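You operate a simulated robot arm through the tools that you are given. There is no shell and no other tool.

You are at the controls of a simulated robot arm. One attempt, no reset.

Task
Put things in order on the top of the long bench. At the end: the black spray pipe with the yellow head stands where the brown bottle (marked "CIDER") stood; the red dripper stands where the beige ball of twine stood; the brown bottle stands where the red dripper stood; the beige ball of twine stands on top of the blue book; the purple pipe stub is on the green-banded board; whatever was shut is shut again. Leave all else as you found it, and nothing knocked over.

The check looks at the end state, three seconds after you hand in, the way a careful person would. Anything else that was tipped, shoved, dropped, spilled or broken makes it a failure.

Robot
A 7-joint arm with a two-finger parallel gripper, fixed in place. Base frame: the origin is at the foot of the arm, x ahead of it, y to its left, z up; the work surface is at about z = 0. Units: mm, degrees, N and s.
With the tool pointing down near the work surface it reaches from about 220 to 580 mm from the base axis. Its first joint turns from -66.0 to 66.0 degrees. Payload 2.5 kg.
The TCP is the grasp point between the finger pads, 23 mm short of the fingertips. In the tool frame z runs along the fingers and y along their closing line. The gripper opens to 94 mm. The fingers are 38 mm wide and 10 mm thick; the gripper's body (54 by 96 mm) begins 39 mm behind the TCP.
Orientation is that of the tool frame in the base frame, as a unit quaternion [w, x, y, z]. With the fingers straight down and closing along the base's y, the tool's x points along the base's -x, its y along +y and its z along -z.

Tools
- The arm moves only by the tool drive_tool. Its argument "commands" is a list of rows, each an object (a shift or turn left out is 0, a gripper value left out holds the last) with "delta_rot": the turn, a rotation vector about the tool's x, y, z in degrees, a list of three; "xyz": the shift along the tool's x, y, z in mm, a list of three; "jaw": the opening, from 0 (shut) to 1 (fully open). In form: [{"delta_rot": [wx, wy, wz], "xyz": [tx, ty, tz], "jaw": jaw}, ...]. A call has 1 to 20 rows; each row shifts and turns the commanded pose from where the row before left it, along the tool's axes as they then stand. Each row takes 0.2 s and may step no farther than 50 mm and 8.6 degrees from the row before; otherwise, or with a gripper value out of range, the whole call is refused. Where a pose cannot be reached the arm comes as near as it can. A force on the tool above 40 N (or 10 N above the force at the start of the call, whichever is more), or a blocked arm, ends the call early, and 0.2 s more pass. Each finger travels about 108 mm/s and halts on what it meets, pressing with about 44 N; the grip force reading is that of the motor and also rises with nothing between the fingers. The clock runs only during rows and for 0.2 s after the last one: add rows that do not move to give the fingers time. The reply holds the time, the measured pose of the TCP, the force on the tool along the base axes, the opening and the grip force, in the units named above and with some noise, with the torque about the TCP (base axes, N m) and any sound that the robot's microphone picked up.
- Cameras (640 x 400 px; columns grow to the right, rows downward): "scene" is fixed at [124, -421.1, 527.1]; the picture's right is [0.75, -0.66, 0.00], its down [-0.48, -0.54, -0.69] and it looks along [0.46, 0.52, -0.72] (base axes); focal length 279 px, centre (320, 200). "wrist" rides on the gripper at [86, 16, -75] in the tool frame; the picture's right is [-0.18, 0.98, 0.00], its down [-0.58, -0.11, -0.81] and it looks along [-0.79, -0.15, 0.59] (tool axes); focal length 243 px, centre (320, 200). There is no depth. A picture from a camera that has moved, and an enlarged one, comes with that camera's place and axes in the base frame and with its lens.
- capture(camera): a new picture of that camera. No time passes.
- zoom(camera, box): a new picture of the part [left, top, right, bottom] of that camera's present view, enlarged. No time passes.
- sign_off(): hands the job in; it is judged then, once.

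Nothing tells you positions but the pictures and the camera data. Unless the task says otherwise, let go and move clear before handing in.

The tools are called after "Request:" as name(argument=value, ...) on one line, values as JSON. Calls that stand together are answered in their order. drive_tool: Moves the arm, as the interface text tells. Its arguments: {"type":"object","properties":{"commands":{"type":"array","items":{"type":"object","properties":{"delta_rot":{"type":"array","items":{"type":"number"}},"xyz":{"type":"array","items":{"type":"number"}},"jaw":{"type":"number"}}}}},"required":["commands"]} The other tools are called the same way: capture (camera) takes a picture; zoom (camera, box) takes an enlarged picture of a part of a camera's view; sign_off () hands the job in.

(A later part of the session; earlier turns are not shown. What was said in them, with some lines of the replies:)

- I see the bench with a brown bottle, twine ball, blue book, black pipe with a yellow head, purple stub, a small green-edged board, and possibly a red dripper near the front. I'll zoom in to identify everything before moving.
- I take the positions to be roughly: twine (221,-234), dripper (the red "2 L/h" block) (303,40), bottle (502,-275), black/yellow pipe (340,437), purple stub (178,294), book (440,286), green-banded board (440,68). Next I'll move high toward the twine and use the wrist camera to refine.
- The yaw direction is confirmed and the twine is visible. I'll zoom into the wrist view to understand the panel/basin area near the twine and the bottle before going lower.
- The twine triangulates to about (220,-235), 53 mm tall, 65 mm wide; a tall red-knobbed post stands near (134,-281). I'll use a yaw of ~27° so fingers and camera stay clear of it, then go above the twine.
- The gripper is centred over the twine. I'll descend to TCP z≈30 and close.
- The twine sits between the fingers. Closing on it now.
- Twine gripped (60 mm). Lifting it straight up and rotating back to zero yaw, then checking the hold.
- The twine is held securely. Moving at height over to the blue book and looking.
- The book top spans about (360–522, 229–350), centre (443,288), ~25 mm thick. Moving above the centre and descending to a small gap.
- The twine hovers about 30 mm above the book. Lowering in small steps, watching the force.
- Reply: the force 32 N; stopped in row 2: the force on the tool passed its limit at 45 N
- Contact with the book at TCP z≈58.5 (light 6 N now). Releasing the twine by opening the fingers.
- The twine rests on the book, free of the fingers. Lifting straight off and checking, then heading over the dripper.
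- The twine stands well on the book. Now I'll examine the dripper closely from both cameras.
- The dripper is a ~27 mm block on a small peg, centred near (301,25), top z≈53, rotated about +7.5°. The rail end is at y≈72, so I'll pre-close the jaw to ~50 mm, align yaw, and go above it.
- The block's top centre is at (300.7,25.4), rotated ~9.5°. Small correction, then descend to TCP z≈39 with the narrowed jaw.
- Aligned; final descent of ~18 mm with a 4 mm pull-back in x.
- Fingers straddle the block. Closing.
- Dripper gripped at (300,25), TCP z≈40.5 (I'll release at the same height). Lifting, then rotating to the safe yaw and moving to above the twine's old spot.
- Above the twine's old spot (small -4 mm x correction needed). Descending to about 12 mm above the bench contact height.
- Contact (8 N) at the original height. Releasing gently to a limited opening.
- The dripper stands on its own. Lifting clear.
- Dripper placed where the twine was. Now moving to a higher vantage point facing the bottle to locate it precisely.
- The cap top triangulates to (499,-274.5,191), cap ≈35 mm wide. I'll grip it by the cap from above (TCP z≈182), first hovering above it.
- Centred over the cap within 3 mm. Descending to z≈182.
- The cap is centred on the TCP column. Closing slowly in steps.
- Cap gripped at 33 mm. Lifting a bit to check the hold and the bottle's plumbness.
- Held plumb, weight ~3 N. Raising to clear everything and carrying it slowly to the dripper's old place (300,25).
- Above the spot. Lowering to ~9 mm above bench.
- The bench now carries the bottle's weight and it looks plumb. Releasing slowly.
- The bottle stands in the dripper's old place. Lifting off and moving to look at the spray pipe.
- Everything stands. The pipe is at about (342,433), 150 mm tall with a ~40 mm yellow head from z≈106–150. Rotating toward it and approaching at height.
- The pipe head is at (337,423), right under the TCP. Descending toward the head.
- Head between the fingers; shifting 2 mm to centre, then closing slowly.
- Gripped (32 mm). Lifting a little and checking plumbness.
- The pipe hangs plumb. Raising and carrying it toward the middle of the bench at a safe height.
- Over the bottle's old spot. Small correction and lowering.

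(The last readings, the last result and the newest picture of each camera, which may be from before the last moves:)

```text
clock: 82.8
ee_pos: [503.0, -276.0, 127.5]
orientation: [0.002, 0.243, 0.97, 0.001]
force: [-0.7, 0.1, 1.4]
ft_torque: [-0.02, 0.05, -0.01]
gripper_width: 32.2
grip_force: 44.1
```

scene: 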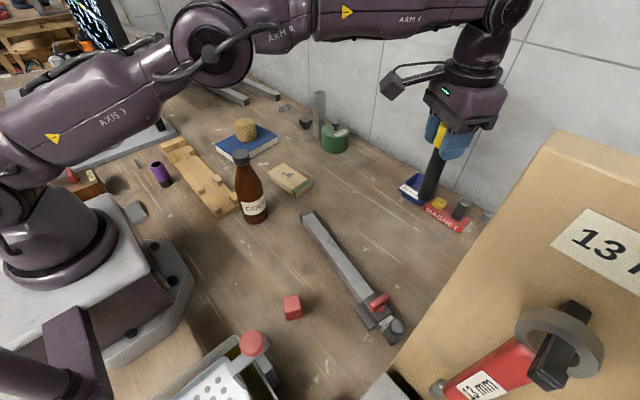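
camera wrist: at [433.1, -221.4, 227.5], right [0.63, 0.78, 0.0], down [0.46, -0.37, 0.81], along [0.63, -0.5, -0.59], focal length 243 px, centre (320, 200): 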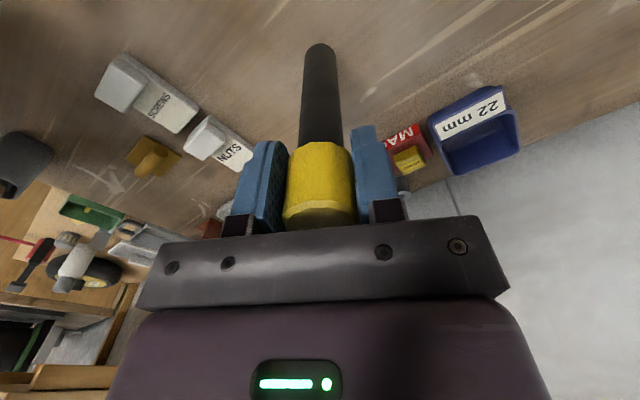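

Request:
drive_tool(commands=[{"xyz": [0, 0, 0.7]}, {}, {}])

Request:
zoom(camera="scene", box=[370, 120, 490, 270])

Request:
capture(camera="wrist")

```text
clock: 83.6
ee_pos: [502.1, -277.9, 127.5]
orientation: [0.001, 0.244, 0.97, 0.001]
force: [-3.0, 1.8, 11.5]
ft_torque: [0.25, 0.27, -0.04]
gripper_width: 32.5
grip_force: 43.7
```

```text
2.67 times, centred on (430, 195) of scene
camera zoom: at [123.9, -421.1, 527.1], right [0.75, -0.66, 0.0], down [-0.48, -0.54, -0.69], along [0.46, 0.52, -0.72], focal length 744 px, centre (27, 213)
```

zoom: 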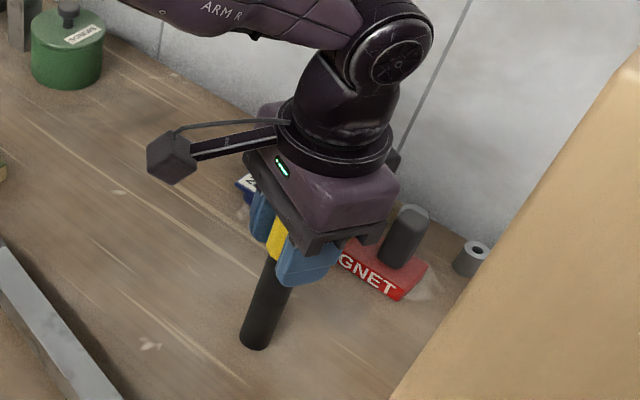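

```text
taken
camera wrist: at [434.0, -223.0, 202.8], right [0.63, 0.78, 0.0], down [0.46, -0.37, 0.81], along [0.63, -0.5, -0.59], focal length 243 px, centre (320, 200)
```

wrist: 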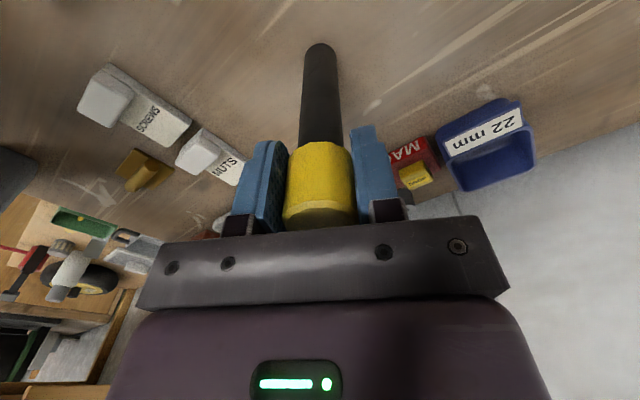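

Contact made, position matches the bottle's old footprint within a few mm. Easing the pressure and releasing slowly.

Request:
drive_tool(commands=[{"xyz": [0, 0, -0.6]}, {}, {}])

```text
clock: 84.4
ee_pos: [502.8, -277.6, 127.8]
orientation: [0.003, 0.243, 0.97, 0.002]
force: [-2.1, 4.6, 14.2]
ft_torque: [0.36, 0.22, -0.03]
gripper_width: 32.6
grip_force: 44.2
```

Request:
drive_tool(commands=[{"xyz": [0, 0, -0.8]}, {}, {}])

```text
clock: 85.2
ee_pos: [502.6, -279.0, 128.6]
orientation: [0.002, 0.244, 0.97, 0.002]
force: [3.5, -0.1, 7.7]
ft_torque: [-0.17, -0.43, 0.03]
gripper_width: 32.2
grip_force: 43.7
```

Request:
drive_tool(commands=[{"xyz": [0, 0, -0.4]}, {}, {}, {}])

Request:
zoom(camera="scene", box=[390, 190, 470, 260])

```text
clock: 86.2
ee_pos: [502.1, -277.3, 128.4]
orientation: [0.001, 0.244, 0.97, 0.001]
force: [-0.8, 0.4, 11.8]
ft_torque: [-0.11, -0.01, 0.0]
gripper_width: 32.2
grip_force: 44.7
```

```text
5.71 times, centred on (430, 225) of scene
camera zoom: at [123.9, -421.1, 527.1], right [0.75, -0.66, 0.0], down [-0.48, -0.54, -0.69], along [0.46, 0.52, -0.72], focal length 1595 px, centre (-309, 57)
```

zoom: 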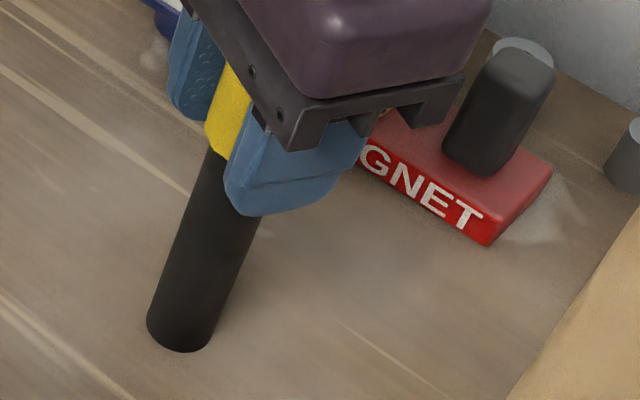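

Request:
drive_tool(commands=[{"xyz": [0, 0, -0.8]}, {}, {}])

```text
clock: 87.0
ee_pos: [502.1, -279.0, 127.6]
orientation: [0.001, 0.244, 0.97, 0.002]
force: [0.4, 1.1, 10.5]
ft_torque: [0.0, -0.07, 0.01]
gripper_width: 32.2
grip_force: 44.3
```

Lateral load is nil and it's vertical; opening the fingers slowly.

Request:
drive_tool(commands=[{"jaw": 0.36}, {"jaw": 0.37}, {"jaw": 0.4}, {"jaw": 0.46}, {"jaw": 0.54}, {"jaw": 0.64}, {"jaw": 0.72}, {}, {}])

Request:
capture(camera="wrist")

Request:
zoom(camera="scene", box=[370, 120, 490, 270])

```text
clock: 89.0
ee_pos: [503.6, -277.9, 126.8]
orientation: [0.002, 0.243, 0.97, 0.001]
force: [0.4, -0.7, 0.3]
ft_torque: [0.01, -0.02, -0.01]
gripper_width: 67.7
grip_force: 0.0
```

```text
taken
camera wrist: at [433.4, -223.4, 202.7], right [0.63, 0.78, 0.0], down [0.46, -0.37, 0.81], along [0.63, -0.5, -0.59], focal length 243 px, centre (320, 200)
```

wrist: 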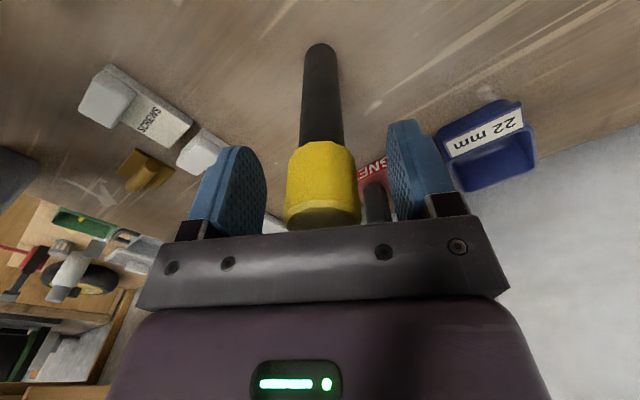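

```text
2.67 times, centred on (430, 195) of scene
camera zoom: at [124.0, -421.1, 527.1], right [0.75, -0.66, 0.0], down [-0.48, -0.54, -0.69], along [0.46, 0.52, -0.72], focal length 744 px, centre (27, 213)
```

zoom: 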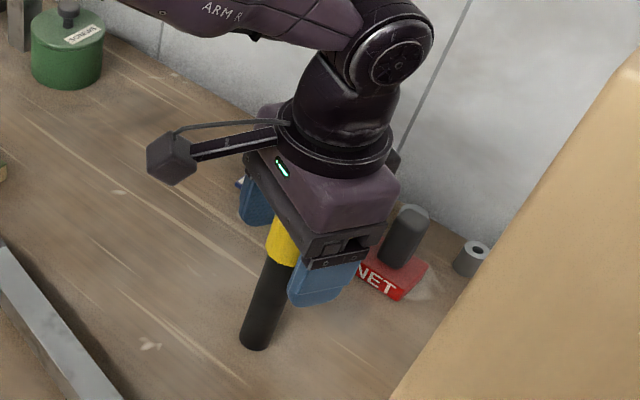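

The pipe stands by itself. Lifting straight up and clear.

Request:
drive_tool(commands=[{"xyz": [0, 0, -10]}, {"xyz": [0, 0, -20]}, {"xyz": [0, 0, -35]}, {"xyz": [0, 0, -40]}, {"xyz": [0, 0, -45]}, {}, {}])

Request:
capture(camera="scene")

Request:
capture(camera="wrist")

Request:
zoom(camera="scene", box=[370, 150, 490, 270])

Request:
zoom(camera="scene", box=[110, 130, 220, 220])

```text
clock: 90.6
ee_pos: [505.5, -280.3, 279.2]
orientation: [0.001, 0.243, 0.97, 0.0]
force: [0.7, -0.5, -1.4]
ft_torque: [-0.01, -0.02, 0.02]
gripper_width: 67.6
grip_force: 0.0
```

```text
taken
```

scene: 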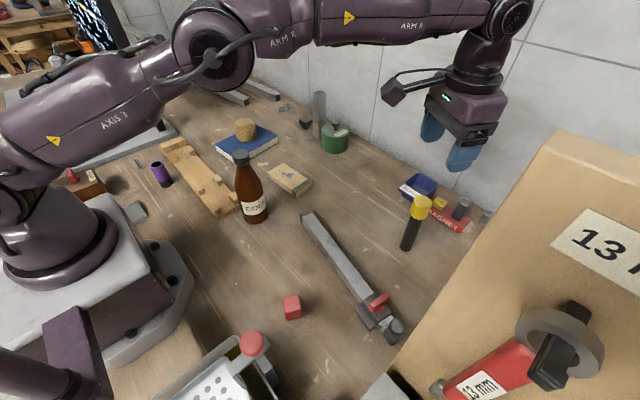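

```text
taken
camera wrist: at [437.0, -224.4, 354.1], right [0.63, 0.78, 0.0], down [0.46, -0.37, 0.81], along [0.63, -0.5, -0.59], focal length 243 px, centre (320, 200)
```

wrist: 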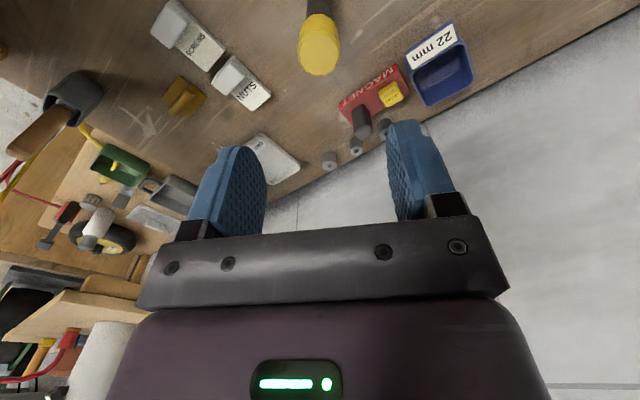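

```text
3.33 times, centred on (430, 210) of scene
camera zoom: at [124.0, -421.1, 527.1], right [0.75, -0.66, 0.0], down [-0.48, -0.54, -0.69], along [0.46, 0.52, -0.72], focal length 930 px, centre (-47, 167)
```

zoom: 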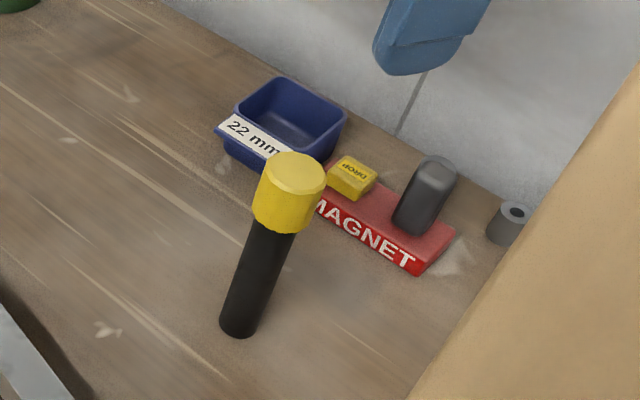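

```text
4.44 times, centred on (165, 175) of scene
camera zoom: at [124.0, -421.1, 527.1], right [0.75, -0.66, 0.0], down [-0.48, -0.54, -0.69], along [0.46, 0.52, -0.72], focal length 1240 px, centre (1009, 311)
```

zoom: 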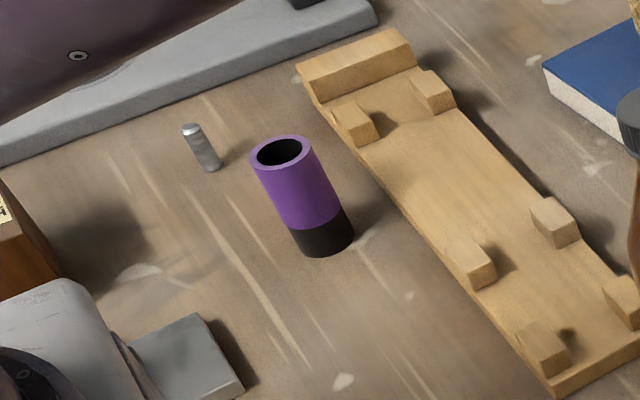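

The pipe stands where the bottle was, neighbours undisturbed. Now the purple stub: base ≈(180,293), 67 mm tall, 36 mm wide. Moving there at height with zero yaw.

Request:
drive_tool(commands=[{"delta_rot": [0, 0, -7]}, {"delta_rot": [0, 0, -7]}, {"delta_rot": [0, 0, -7]}, {"delta_rot": [0, 0, -7.2]}, {"xyz": [21.7, 38.2, 0]}, {"xyz": [21.7, 38.2, 0]}, {"xyz": [21.7, 38.2, 0]}, {"xyz": [21.7, 38.2, 0]}, {"xyz": [21.7, 38.2, 0]}, {"xyz": [21.7, 38.2, 0]}, {"xyz": [21.7, 38.2, 0]}, {"xyz": [21.7, 38.2, 0]}, {"xyz": [21.7, 38.2, 0]}, {"xyz": [21.7, 38.2, 0]}, {"xyz": [21.7, 38.2, 0]}, {"xyz": [21.7, 38.2, 0]}, {}, {}])

Request:
capture(camera="wrist")

Request:
capture(camera="scene")

```text
clock: 94.4
ee_pos: [241.0, 183.1, 278.3]
orientation: [0.002, 0.0, 1.0, 0.002]
force: [0.4, -0.1, 0.1]
ft_torque: [0.01, 0.01, 0.0]
gripper_width: 67.5
grip_force: 0.0
```

```text
taken
camera wrist: at [154.9, 198.1, 353.9], right [0.18, 0.98, 0.0], down [0.58, -0.11, 0.81], along [0.79, -0.15, -0.59], focal length 243 px, centre (320, 200)
```

wrist: 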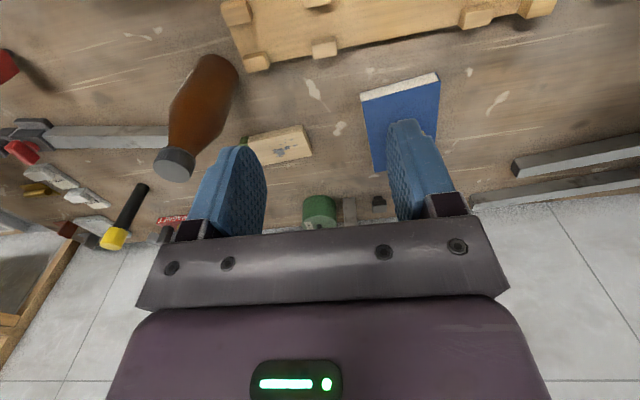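

```text
taken
```

scene: 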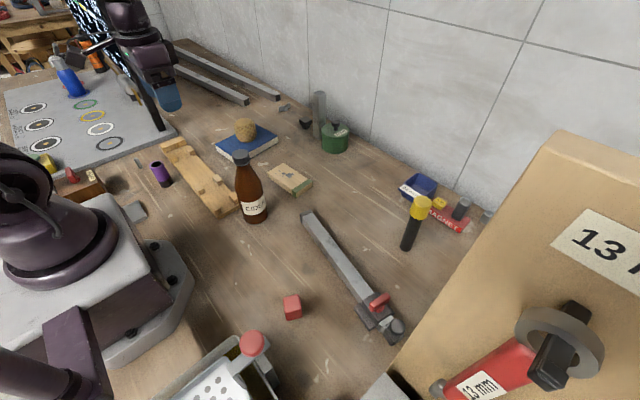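

Request:
zoom(camera="scene", box=[30, 140, 190, 240])

```text
4.00 times, centred on (110, 190) of scene
camera zoom: at [124.0, -421.1, 527.1], right [0.75, -0.66, 0.0], down [-0.48, -0.54, -0.69], along [0.46, 0.52, -0.72], focal length 1116 px, centre (1160, 240)
```

zoom: 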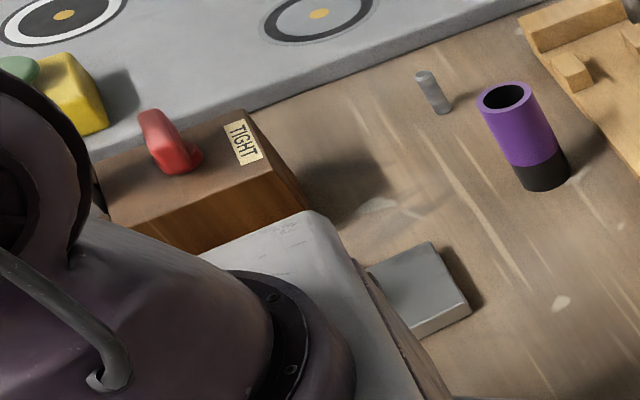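

The valve box (40 mm high, x<48) will clear the wrist camera. Moving over the stub.

Request:
drive_tool(commands=[{"xyz": [20.3, 37, 10]}, {"xyz": [20.3, 37, 20]}, {"xyz": [20.3, 37, 30]}, {"xyz": [0, 0, 30]}, {}, {}])

Request:
capture(camera="wrist")

Request:
capture(camera="scene")

```text
refused: row 3 steps farther than a row can; nothing moved
```

```text
taken
camera wrist: at [154.9, 198.1, 353.9], right [0.18, 0.98, 0.0], down [0.58, -0.11, 0.81], along [0.79, -0.15, -0.59], focal length 243 px, centre (320, 200)
```

wrist: 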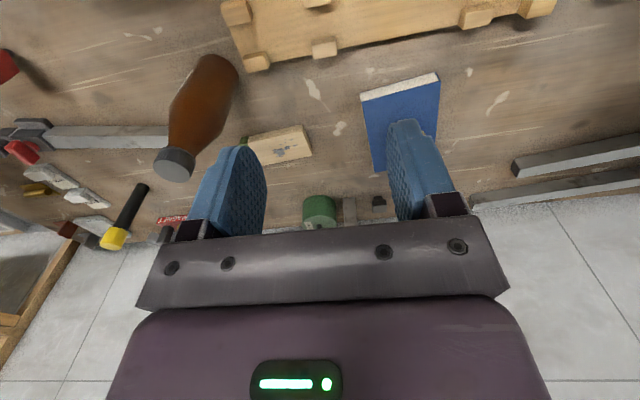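

```text
taken
```

scene: 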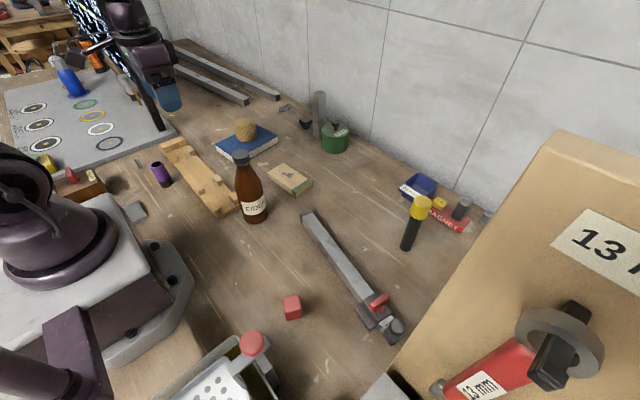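

The last row step was too long, so nothing moved. Re-sending with separate horizontal and vertical steps.

Request:
drive_tool(commands=[{"xyz": [20.3, 37, 0]}, {"xyz": [20.3, 37, 0]}, {"xyz": [20.3, 37, 0]}, {"xyz": [0, 0, 40]}, {"xyz": [0, 0, 45]}, {}, {}])

Request:
capture(camera="wrist")

Request:
capture(camera="scene")

```text
clock: 96.0
ee_pos: [181.7, 291.8, 195.8]
orientation: [0.002, 0.0, 1.0, 0.001]
force: [0.2, -0.5, -0.5]
ft_torque: [0.02, 0.02, 0.0]
gripper_width: 67.5
grip_force: 0.0
```

```text
taken
camera wrist: at [95.5, 306.7, 270.7], right [0.18, 0.98, 0.0], down [0.58, -0.11, 0.81], along [0.79, -0.15, -0.59], focal length 243 px, centre (320, 200)
```

wrist: 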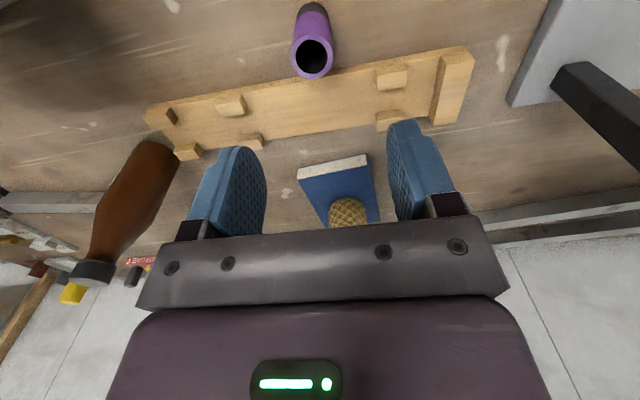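

```text
taken
```

scene: 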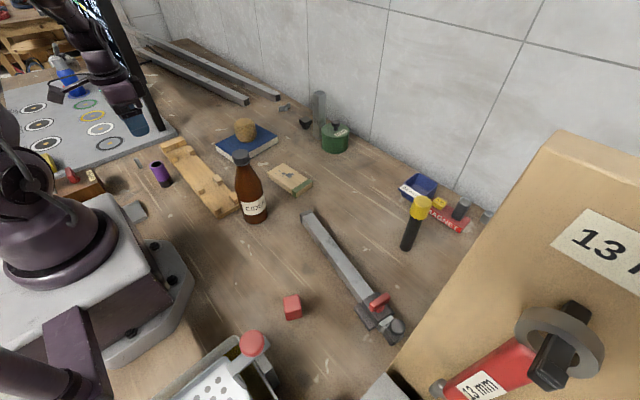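

The wrist view puts the stub at (181,284.5). Correcting and descending partway.

Request:
drive_tool(commands=[{"xyz": [0.5, -6, 30]}, {"xyz": [0, 0, 40]}, {}, {}])

Request:
capture(camera="wrist")

Request:
zoom(camera="scene", box=[60, 90, 240, 220])

```text
clock: 97.0
ee_pos: [181.2, 285.0, 124.4]
orientation: [0.002, 0.0, 1.0, 0.001]
force: [0.1, -0.5, 0.1]
ft_torque: [0.01, 0.01, -0.01]
gripper_width: 67.6
grip_force: 0.0
```

```text
taken
camera wrist: at [94.3, 301.2, 200.1], right [0.18, 0.98, 0.0], down [0.58, -0.11, 0.81], along [0.79, -0.15, -0.59], focal length 243 px, centre (320, 200)
```

wrist: 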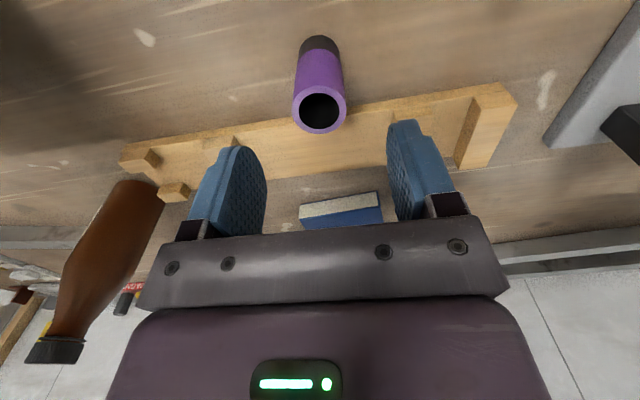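

```text
3.08 times, centred on (150, 155) of scene
camera zoom: at [124.0, -421.1, 527.1], right [0.75, -0.66, 0.0], down [-0.48, -0.54, -0.69], along [0.46, 0.52, -0.72], focal length 859 px, centre (843, 338)
```

zoom: 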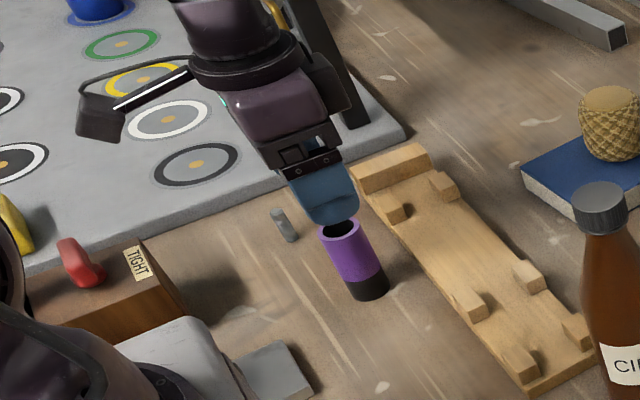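

Aligned to within ~1 mm. Descending to grip height z≈40.

Request:
drive_tool(commands=[{"xyz": [-1.4, -1.2, 30]}, {"xyz": [0, 0, 30]}, {"xyz": [0, 0, 20]}, {}, {}])

Request:
capture(camera="wrist")

Request:
zoom(camera="scene", box=[60, 90, 240, 220])

```text
clock: 98.2
ee_pos: [183.4, 285.3, 43.3]
orientation: [0.002, -0.001, 1.0, 0.001]
force: [-0.1, -0.2, 0.6]
ft_torque: [-0.02, 0.0, -0.01]
gripper_width: 67.7
grip_force: 0.1
```

```text
taken
camera wrist: at [96.9, 301.5, 118.3], right [0.18, 0.98, 0.0], down [0.58, -0.11, 0.81], along [0.79, -0.15, -0.59], focal length 243 px, centre (320, 200)
```

wrist: 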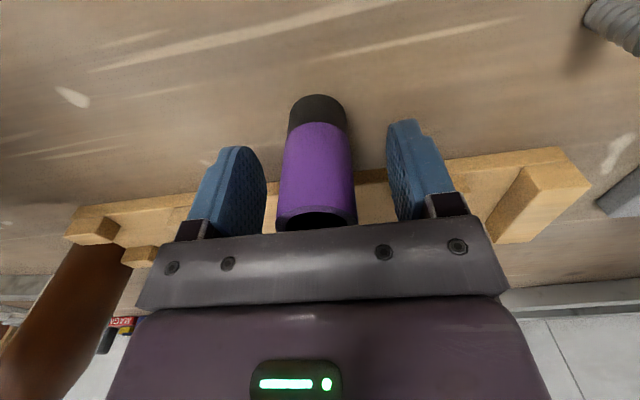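

```text
3.08 times, centred on (150, 155) of scene
camera zoom: at [124.0, -421.1, 527.1], right [0.75, -0.66, 0.0], down [-0.48, -0.54, -0.69], along [0.46, 0.52, -0.72], focal length 859 px, centre (843, 338)
```

zoom: 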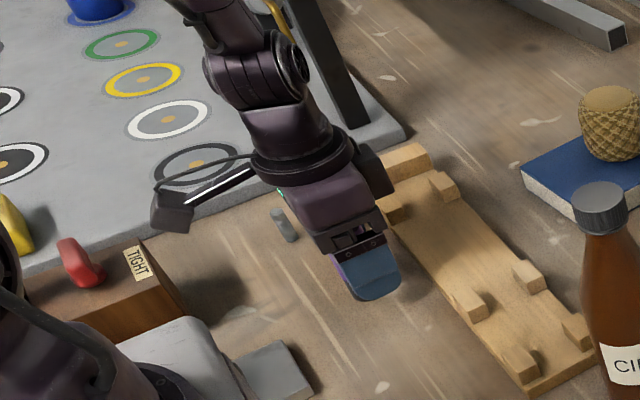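

The stub is between the fingers. Closing.

Request:
drive_tool(commands=[{"xyz": [0, -1, 2]}, {"jaw": 0.6}, {"jaw": 0.5}, {"jaw": 0.45}, {"jaw": 0.42}, {"jaw": 0.39}, {"jaw": 0.36}, {"jaw": 0.3}, {"jaw": 0.25}, {}])

Request:
capture(camera="wrist")

```text
clock: 100.4
ee_pos: [182.6, 284.0, 42.1]
orientation: [0.001, 0.0, 1.0, 0.001]
force: [-0.8, 0.5, 0.5]
ft_torque: [0.05, 0.06, 0.02]
gripper_width: 33.8
grip_force: 43.8
```

```text
taken
camera wrist: at [96.3, 300.0, 116.7], right [0.18, 0.98, 0.0], down [0.58, -0.11, 0.81], along [0.79, -0.15, -0.59], focal length 243 px, centre (320, 200)
```

wrist: 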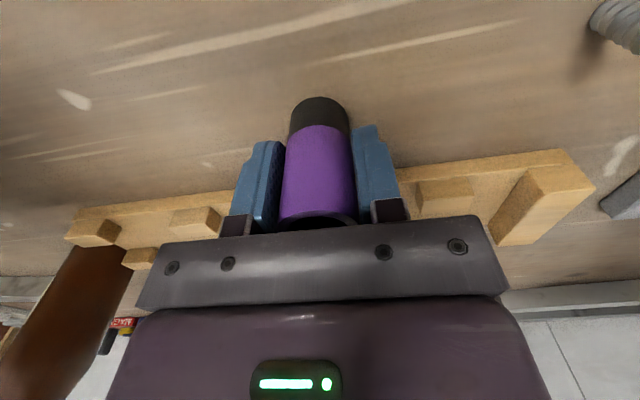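

Stub gripped. Lifting and carrying it to above the green-banded board, rotating the yaw so the camera stays away from the bottle.

Request:
drive_tool(commands=[{"xyz": [0, 0, -10]}, {"xyz": [0, 0, -35]}, {"xyz": [0, 0, -45]}, {"xyz": [0, 0, -45]}, {"xyz": [0, 0, -45]}, {"xyz": [0, 0, -25]}, {"xyz": [-32, -27, 0]}, {"xyz": [-32, -27, 0]}, {"xyz": [-32, -27, 0]}, {"xyz": [-32, -27, 0]}, {"xyz": [-32, -27, 0]}, {"xyz": [-32, -27, 0]}, {"xyz": [-32, -27, 0]}, {"delta_rot": [0, 0, 8.3]}, {"delta_rot": [0, 0, 8.3]}, {"delta_rot": [0, 0, 8.4]}, {}, {}])

Request:
capture(camera="wrist")

Request:
capture(camera="scene")

```text
clock: 104.2
ee_pos: [405.1, 94.7, 246.9]
orientation: [0.001, 0.218, 0.976, 0.001]
force: [0.3, -0.3, 0.2]
ft_torque: [-0.04, 0.01, 0.0]
gripper_width: 33.8
grip_force: 43.6
```

```text
taken
camera wrist: at [333.8, 146.2, 322.5], right [0.58, 0.81, 0.0], down [0.48, -0.35, 0.81], along [0.66, -0.47, -0.59], focal length 243 px, centre (320, 200)
```

wrist: 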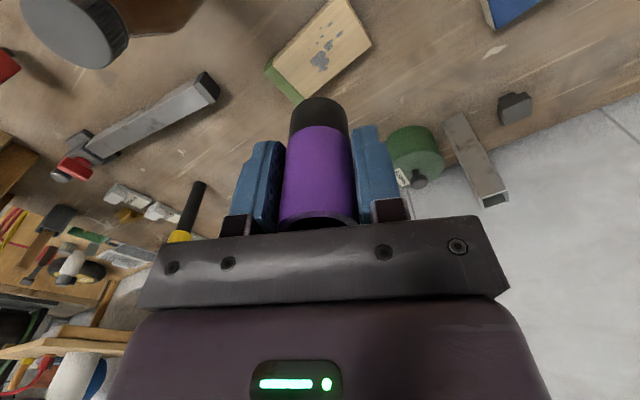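

```text
taken
```

scene: 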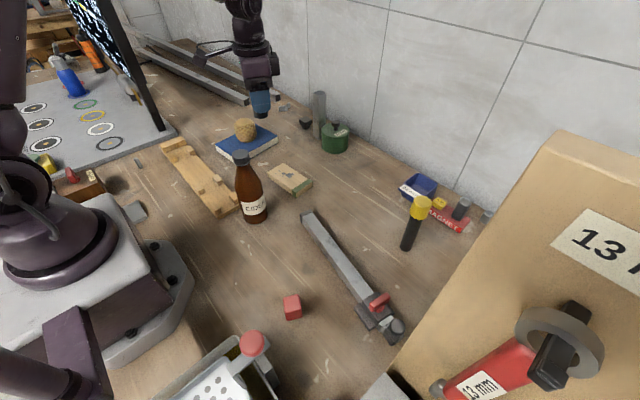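

The board centre is at ≈(437,68). Aligning above it and descending partway.

Request:
drive_tool(commands=[{"xyz": [-20.2, -4.4, 0]}, {"xyz": [-20.1, -4.4, 0]}, {"xyz": [0, 0, 40]}, {"xyz": [0, 0, 45]}, {"xyz": [0, 0, 40]}, {}, {}])

Request:
capture(camera="wrist")

Request:
capture(camera="scene")

```text
clock: 105.8
ee_pos: [440.8, 71.6, 120.8]
orientation: [0.002, 0.216, 0.976, 0.002]
force: [0.5, -0.2, 0.1]
ft_torque: [0.01, 0.01, 0.01]
gripper_width: 33.8
grip_force: 44.1
```

```text
taken
camera wrist: at [368.9, 122.9, 197.1], right [0.58, 0.81, 0.0], down [0.48, -0.35, 0.81], along [0.66, -0.47, -0.59], focal length 243 px, centre (320, 200)
```

wrist: 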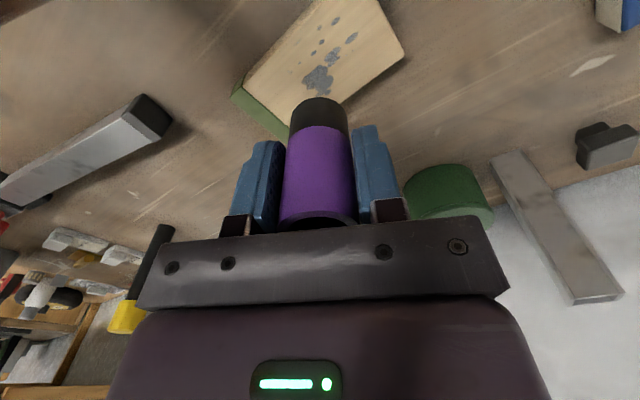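

```text
taken
```

scene: 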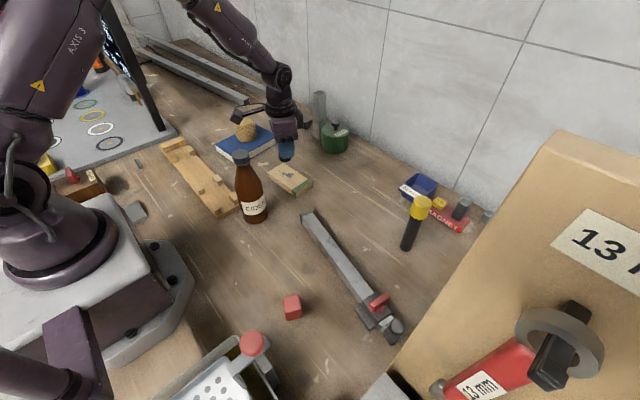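

Request:
drive_tool(commands=[{"xyz": [1, -3, 20]}, {"xyz": [0, 0, 15]}, {"xyz": [0, 0, 8]}, {}, {}])

Request:
capture(camera="wrist")

Request:
zoom(camera="scene", box=[220, 100, 340, 220])

```text
clock: 107.0
ee_pos: [435.2, 69.0, 76.1]
orientation: [0.002, 0.217, 0.976, 0.001]
force: [0.6, -0.3, 0.2]
ft_torque: [-0.03, 0.0, 0.01]
gripper_width: 33.6
grip_force: 44.1
```

```text
taken
camera wrist: at [364.1, 118.9, 152.7], right [0.58, 0.81, 0.0], down [0.48, -0.35, 0.81], along [0.66, -0.47, -0.59], focal length 243 px, centre (320, 200)
```

wrist: 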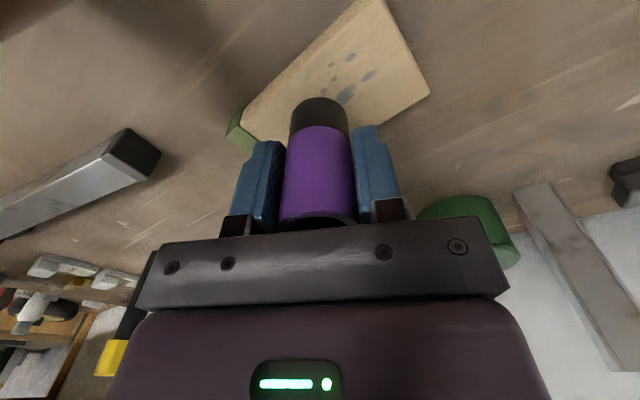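

```text
3.33 times, centred on (280, 160) of scene
camera zoom: at [124.0, -421.1, 527.1], right [0.75, -0.66, 0.0], down [-0.48, -0.54, -0.69], along [0.46, 0.52, -0.72], focal length 930 px, centre (453, 333)
```

zoom: 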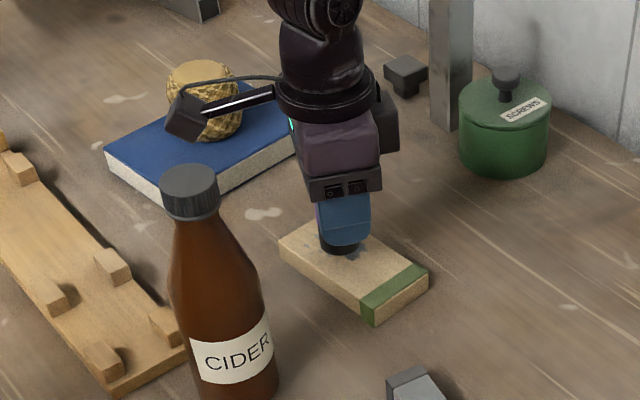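

Well over the board. Lowering in small steps to contact.

Request:
drive_tool(commands=[{"xyz": [-2, 1, 4]}, {"xyz": [0, 0, 3]}, {}, {}])

Request:
drive_tool(commands=[{"xyz": [0, 0, 2]}, {}, {}])

Request:
drive_tool(commands=[{"xyz": [0, 0, 1.5]}, {}, {}])

```text
clock: 108.0
ee_pos: [438.3, 67.1, 71.1]
orientation: [0.001, 0.217, 0.976, 0.001]
force: [-0.3, 0.3, -0.4]
ft_torque: [0.0, -0.01, 0.0]
gripper_width: 33.5
grip_force: 44.0
```

```text
clock: 108.8
ee_pos: [439.7, 68.6, 70.0]
orientation: [0.001, 0.217, 0.976, 0.002]
force: [-0.4, 0.8, 0.0]
ft_torque: [0.01, 0.0, 0.01]
gripper_width: 33.7
grip_force: 43.8
```

```text
clock: 109.6
ee_pos: [438.7, 67.5, 68.3]
orientation: [0.001, 0.217, 0.976, 0.002]
force: [0.1, 0.3, 0.3]
ft_torque: [0.0, 0.04, -0.02]
gripper_width: 33.7
grip_force: 43.6
```

Request:
drive_tool(commands=[{"xyz": [0, 0, 1.5]}, {}, {}])

Request:
drive_tool(commands=[{"xyz": [0, 0, 1.2]}, {}, {}])

Request:
zoom(camera="scene", box=[250, 140, 330, 210])

```text
clock: 110.4
ee_pos: [438.7, 68.1, 66.6]
orientation: [0.001, 0.217, 0.976, 0.002]
force: [0.5, 0.0, -0.8]
ft_torque: [0.02, 0.01, 0.0]
gripper_width: 33.8
grip_force: 43.9
```

```text
clock: 111.2
ee_pos: [438.8, 68.3, 66.8]
orientation: [0.001, 0.217, 0.976, 0.001]
force: [0.0, -0.1, 0.1]
ft_torque: [-0.01, -0.01, -0.03]
gripper_width: 33.6
grip_force: 43.5
```

```text
5.71 times, centred on (290, 175) of scene
camera zoom: at [124.0, -421.1, 527.1], right [0.75, -0.66, 0.0], down [-0.48, -0.54, -0.69], along [0.46, 0.52, -0.72], focal length 1595 px, centre (491, 343)
```

zoom: 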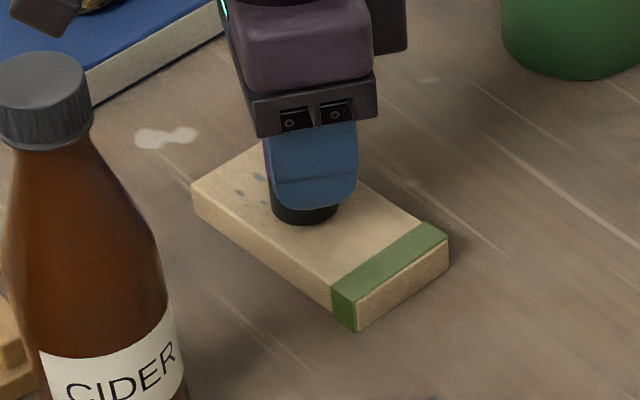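

Request:
drive_tool(commands=[{"xyz": [0, 0, 1.2]}, {}, {}])

Request:
drive_tool(commands=[{"xyz": [0, 0, 1.2]}, {}, {}])

```text
clock: 112.0
ee_pos: [439.8, 67.7, 63.8]
orientation: [0.001, 0.216, 0.976, 0.001]
force: [-0.1, -0.6, -0.3]
ft_torque: [-0.01, 0.01, 0.0]
gripper_width: 33.3
grip_force: 43.2
```

```text
clock: 112.8
ee_pos: [438.8, 66.4, 64.2]
orientation: [0.001, 0.216, 0.976, 0.002]
force: [0.4, -0.3, -0.1]
ft_torque: [-0.01, -0.01, -0.01]
gripper_width: 34.0
grip_force: 44.1
```

Request:
drive_tool(commands=[{"xyz": [0, 0, 1.2]}, {}, {}])

Request:
drive_tool(commands=[{"xyz": [0, 0, 1]}, {}, {}])

Request:
zoom(camera="scene", box=[250, 140, 330, 210])

```text
clock: 113.6
ee_pos: [439.2, 66.9, 62.3]
orientation: [0.001, 0.216, 0.976, 0.002]
force: [0.0, 0.0, -0.1]
ft_torque: [0.02, 0.02, 0.04]
gripper_width: 33.8
grip_force: 44.4
```

```text
clock: 114.4
ee_pos: [440.0, 66.0, 61.5]
orientation: [0.002, 0.217, 0.976, 0.001]
force: [-3.5, 0.0, 14.4]
ft_torque: [-0.11, 0.21, 0.0]
gripper_width: 33.7
grip_force: 43.5
```

```text
5.71 times, centred on (290, 175) of scene
camera zoom: at [123.9, -421.1, 527.1], right [0.75, -0.66, 0.0], down [-0.48, -0.54, -0.69], along [0.46, 0.52, -0.72], focal length 1595 px, centre (491, 343)
```

zoom: 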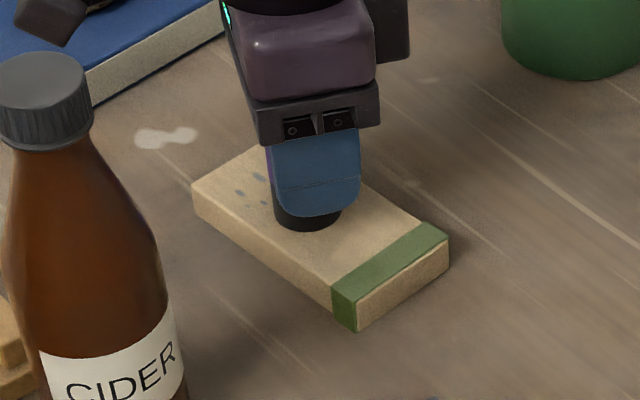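

Contact with the board at z≈61.5. Easing slightly and releasing slowly.

Request:
drive_tool(commands=[{"xyz": [0, 0, -0.7]}, {}, {"jaw": 0.37}, {"jaw": 0.39}, {"jaw": 0.42}, {"jaw": 0.48}, {"jaw": 0.56}, {"jaw": 0.66}, {}, {}])

Request:
capture(camera="wrist")

Request:
zoom(camera="scene", box=[250, 140, 330, 210])

```text
clock: 116.6
ee_pos: [438.5, 67.7, 62.0]
orientation: [0.001, 0.217, 0.976, 0.001]
force: [0.7, -0.3, 0.5]
ft_torque: [0.0, 0.01, 0.0]
gripper_width: 62.1
grip_force: 0.1
```

```text
taken
camera wrist: at [367.7, 118.6, 136.8], right [0.58, 0.81, 0.0], down [0.48, -0.35, 0.81], along [0.66, -0.47, -0.59], focal length 243 px, centre (320, 200)
```

wrist: 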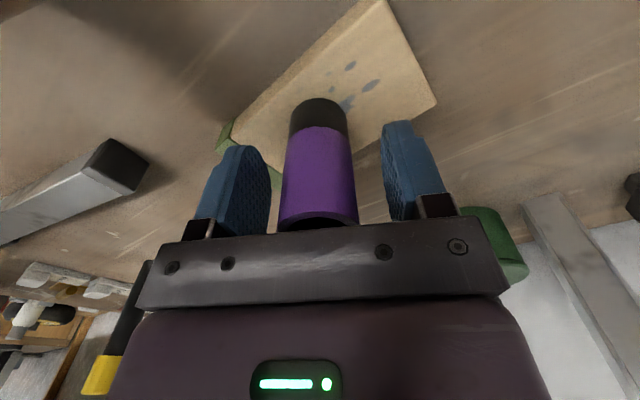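

```text
5.71 times, centred on (290, 175) of scene
camera zoom: at [124.0, -421.1, 527.1], right [0.75, -0.66, 0.0], down [-0.48, -0.54, -0.69], along [0.46, 0.52, -0.72], focal length 1595 px, centre (491, 343)
```

zoom: 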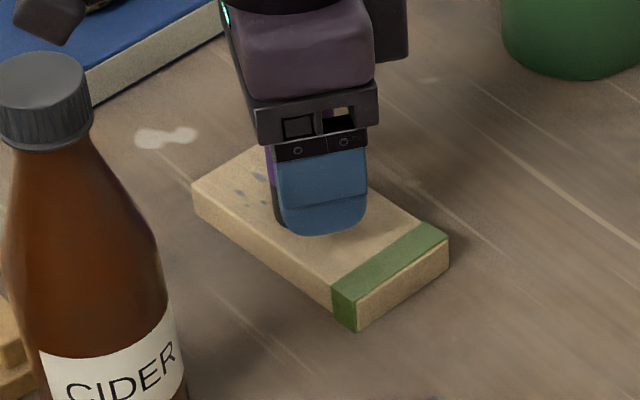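

The stub stands on the board, free of the fingers. Lifting straight up and clear, then reviewing the whole bench.

Request:
drive_tool(commands=[{"xyz": [0, 0, -10]}, {"xyz": [0, 0, -20]}, {"xyz": [0, 0, -40]}, {"xyz": [0, 0, -45]}, {"xyz": [0, 0, -45]}, {"xyz": [0, 0, -45]}, {}, {}])

Request:
capture(camera="scene")

Request:
capture(camera="wrist")

Request:
zoom(camera="scene", box=[140, 80, 360, 230])

Request:
zoom(camera="scene", box=[220, 180, 480, 400])

Request:
zoom(camera="scene", box=[0, 40, 200, 220])

```text
clock: 118.4
ee_pos: [436.6, 68.0, 267.8]
orientation: [0.0, 0.216, 0.976, 0.002]
force: [1.1, 0.3, 0.7]
ft_torque: [-0.02, 0.01, -0.04]
gripper_width: 61.7
grip_force: 0.1
```

```text
taken
```

scene: 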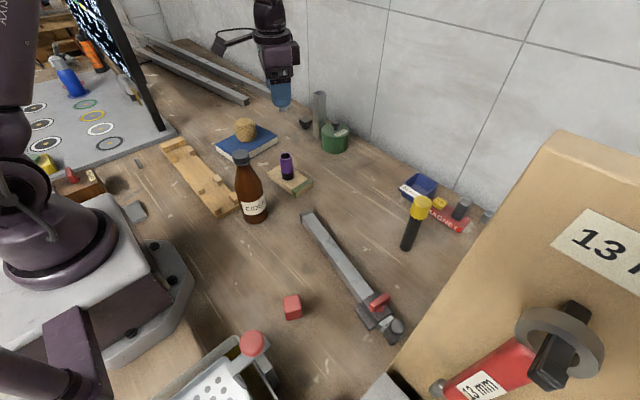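

```text
taken
camera wrist: at [364.9, 119.1, 343.0], right [0.58, 0.81, 0.0], down [0.48, -0.35, 0.81], along [0.66, -0.47, -0.59], focal length 243 px, centre (320, 200)
```

wrist: 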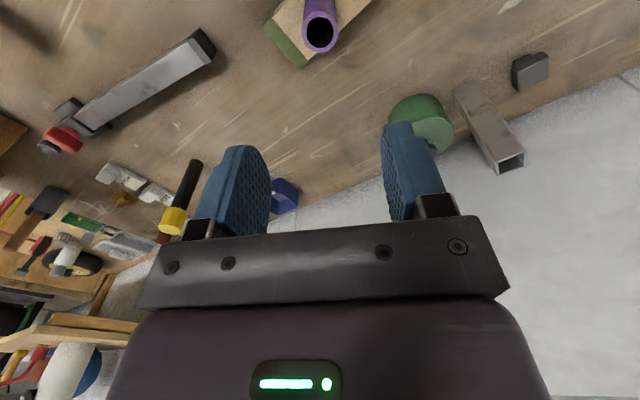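

```text
2.67 times, centred on (250, 155) of scene
camera zoom: at [124.0, -421.1, 527.1], right [0.75, -0.66, 0.0], down [-0.48, -0.54, -0.69], along [0.46, 0.52, -0.72], focal length 744 px, centre (507, 320)
```

zoom: 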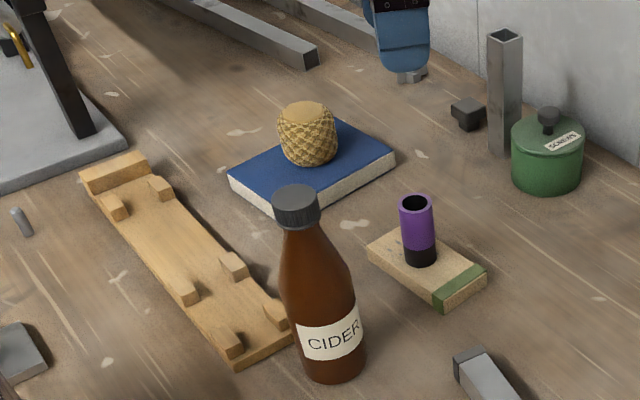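

```text
1.82 times, centred on (350, 290) of scene
camera zoom: at [124.0, -421.1, 527.1], right [0.75, -0.66, 0.0], down [-0.48, -0.54, -0.69], along [0.46, 0.52, -0.72], focal length 508 px, centre (266, 36)
```

zoom: 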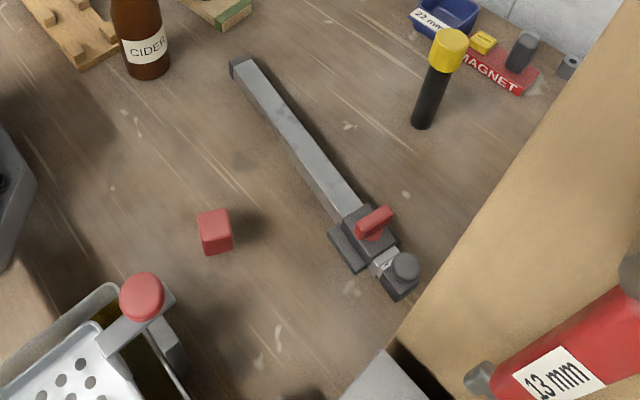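

```text
2.22 times, centred on (100, 130) of scene
camera zoom: at [124.0, -421.1, 527.1], right [0.75, -0.66, 0.0], down [-0.48, -0.54, -0.69], along [0.46, 0.52, -0.72], focal length 620 px, centre (809, 356)
```

zoom: 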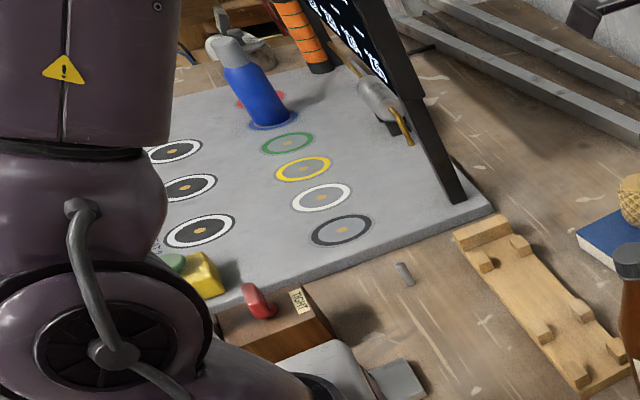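

All five items are in place: the pipe is at the bottle's old spot, the dripper at the twine's, and the bottle at the dripper's. The twine is on the book and the purple stub is on the green-banded board. Nothing else looks moved, nothing was opened, and the gripper is empty and well clear, so I'm handing in.

Request:
sign_off()

```text
The job is handed in.
```

I've handed the job in, and in the last pictures before that everything was upright and where you asked for it. I haven't been told the result of the check.

| Item | Where it is now |
|---|---|
| Black spray pipe with the yellow head | Where the brown bottle stood, within a few mm |
| Red dripper (the red block marked "2 L/h") | Where the ball of twine stood |
| Brown "CIDER" bottle | Where the dripper stood, about 15 mm clear of the wooden rail by my estimate |
| Beige ball of twine | On top of the blue book, near the middle |
| Purple pipe stub | Standing upright on the green-banded board |

I opened nothing, so there was nothing to shut again. I saw no sign that anything else on the bench had moved. The gripper is empty and parked well above the board.
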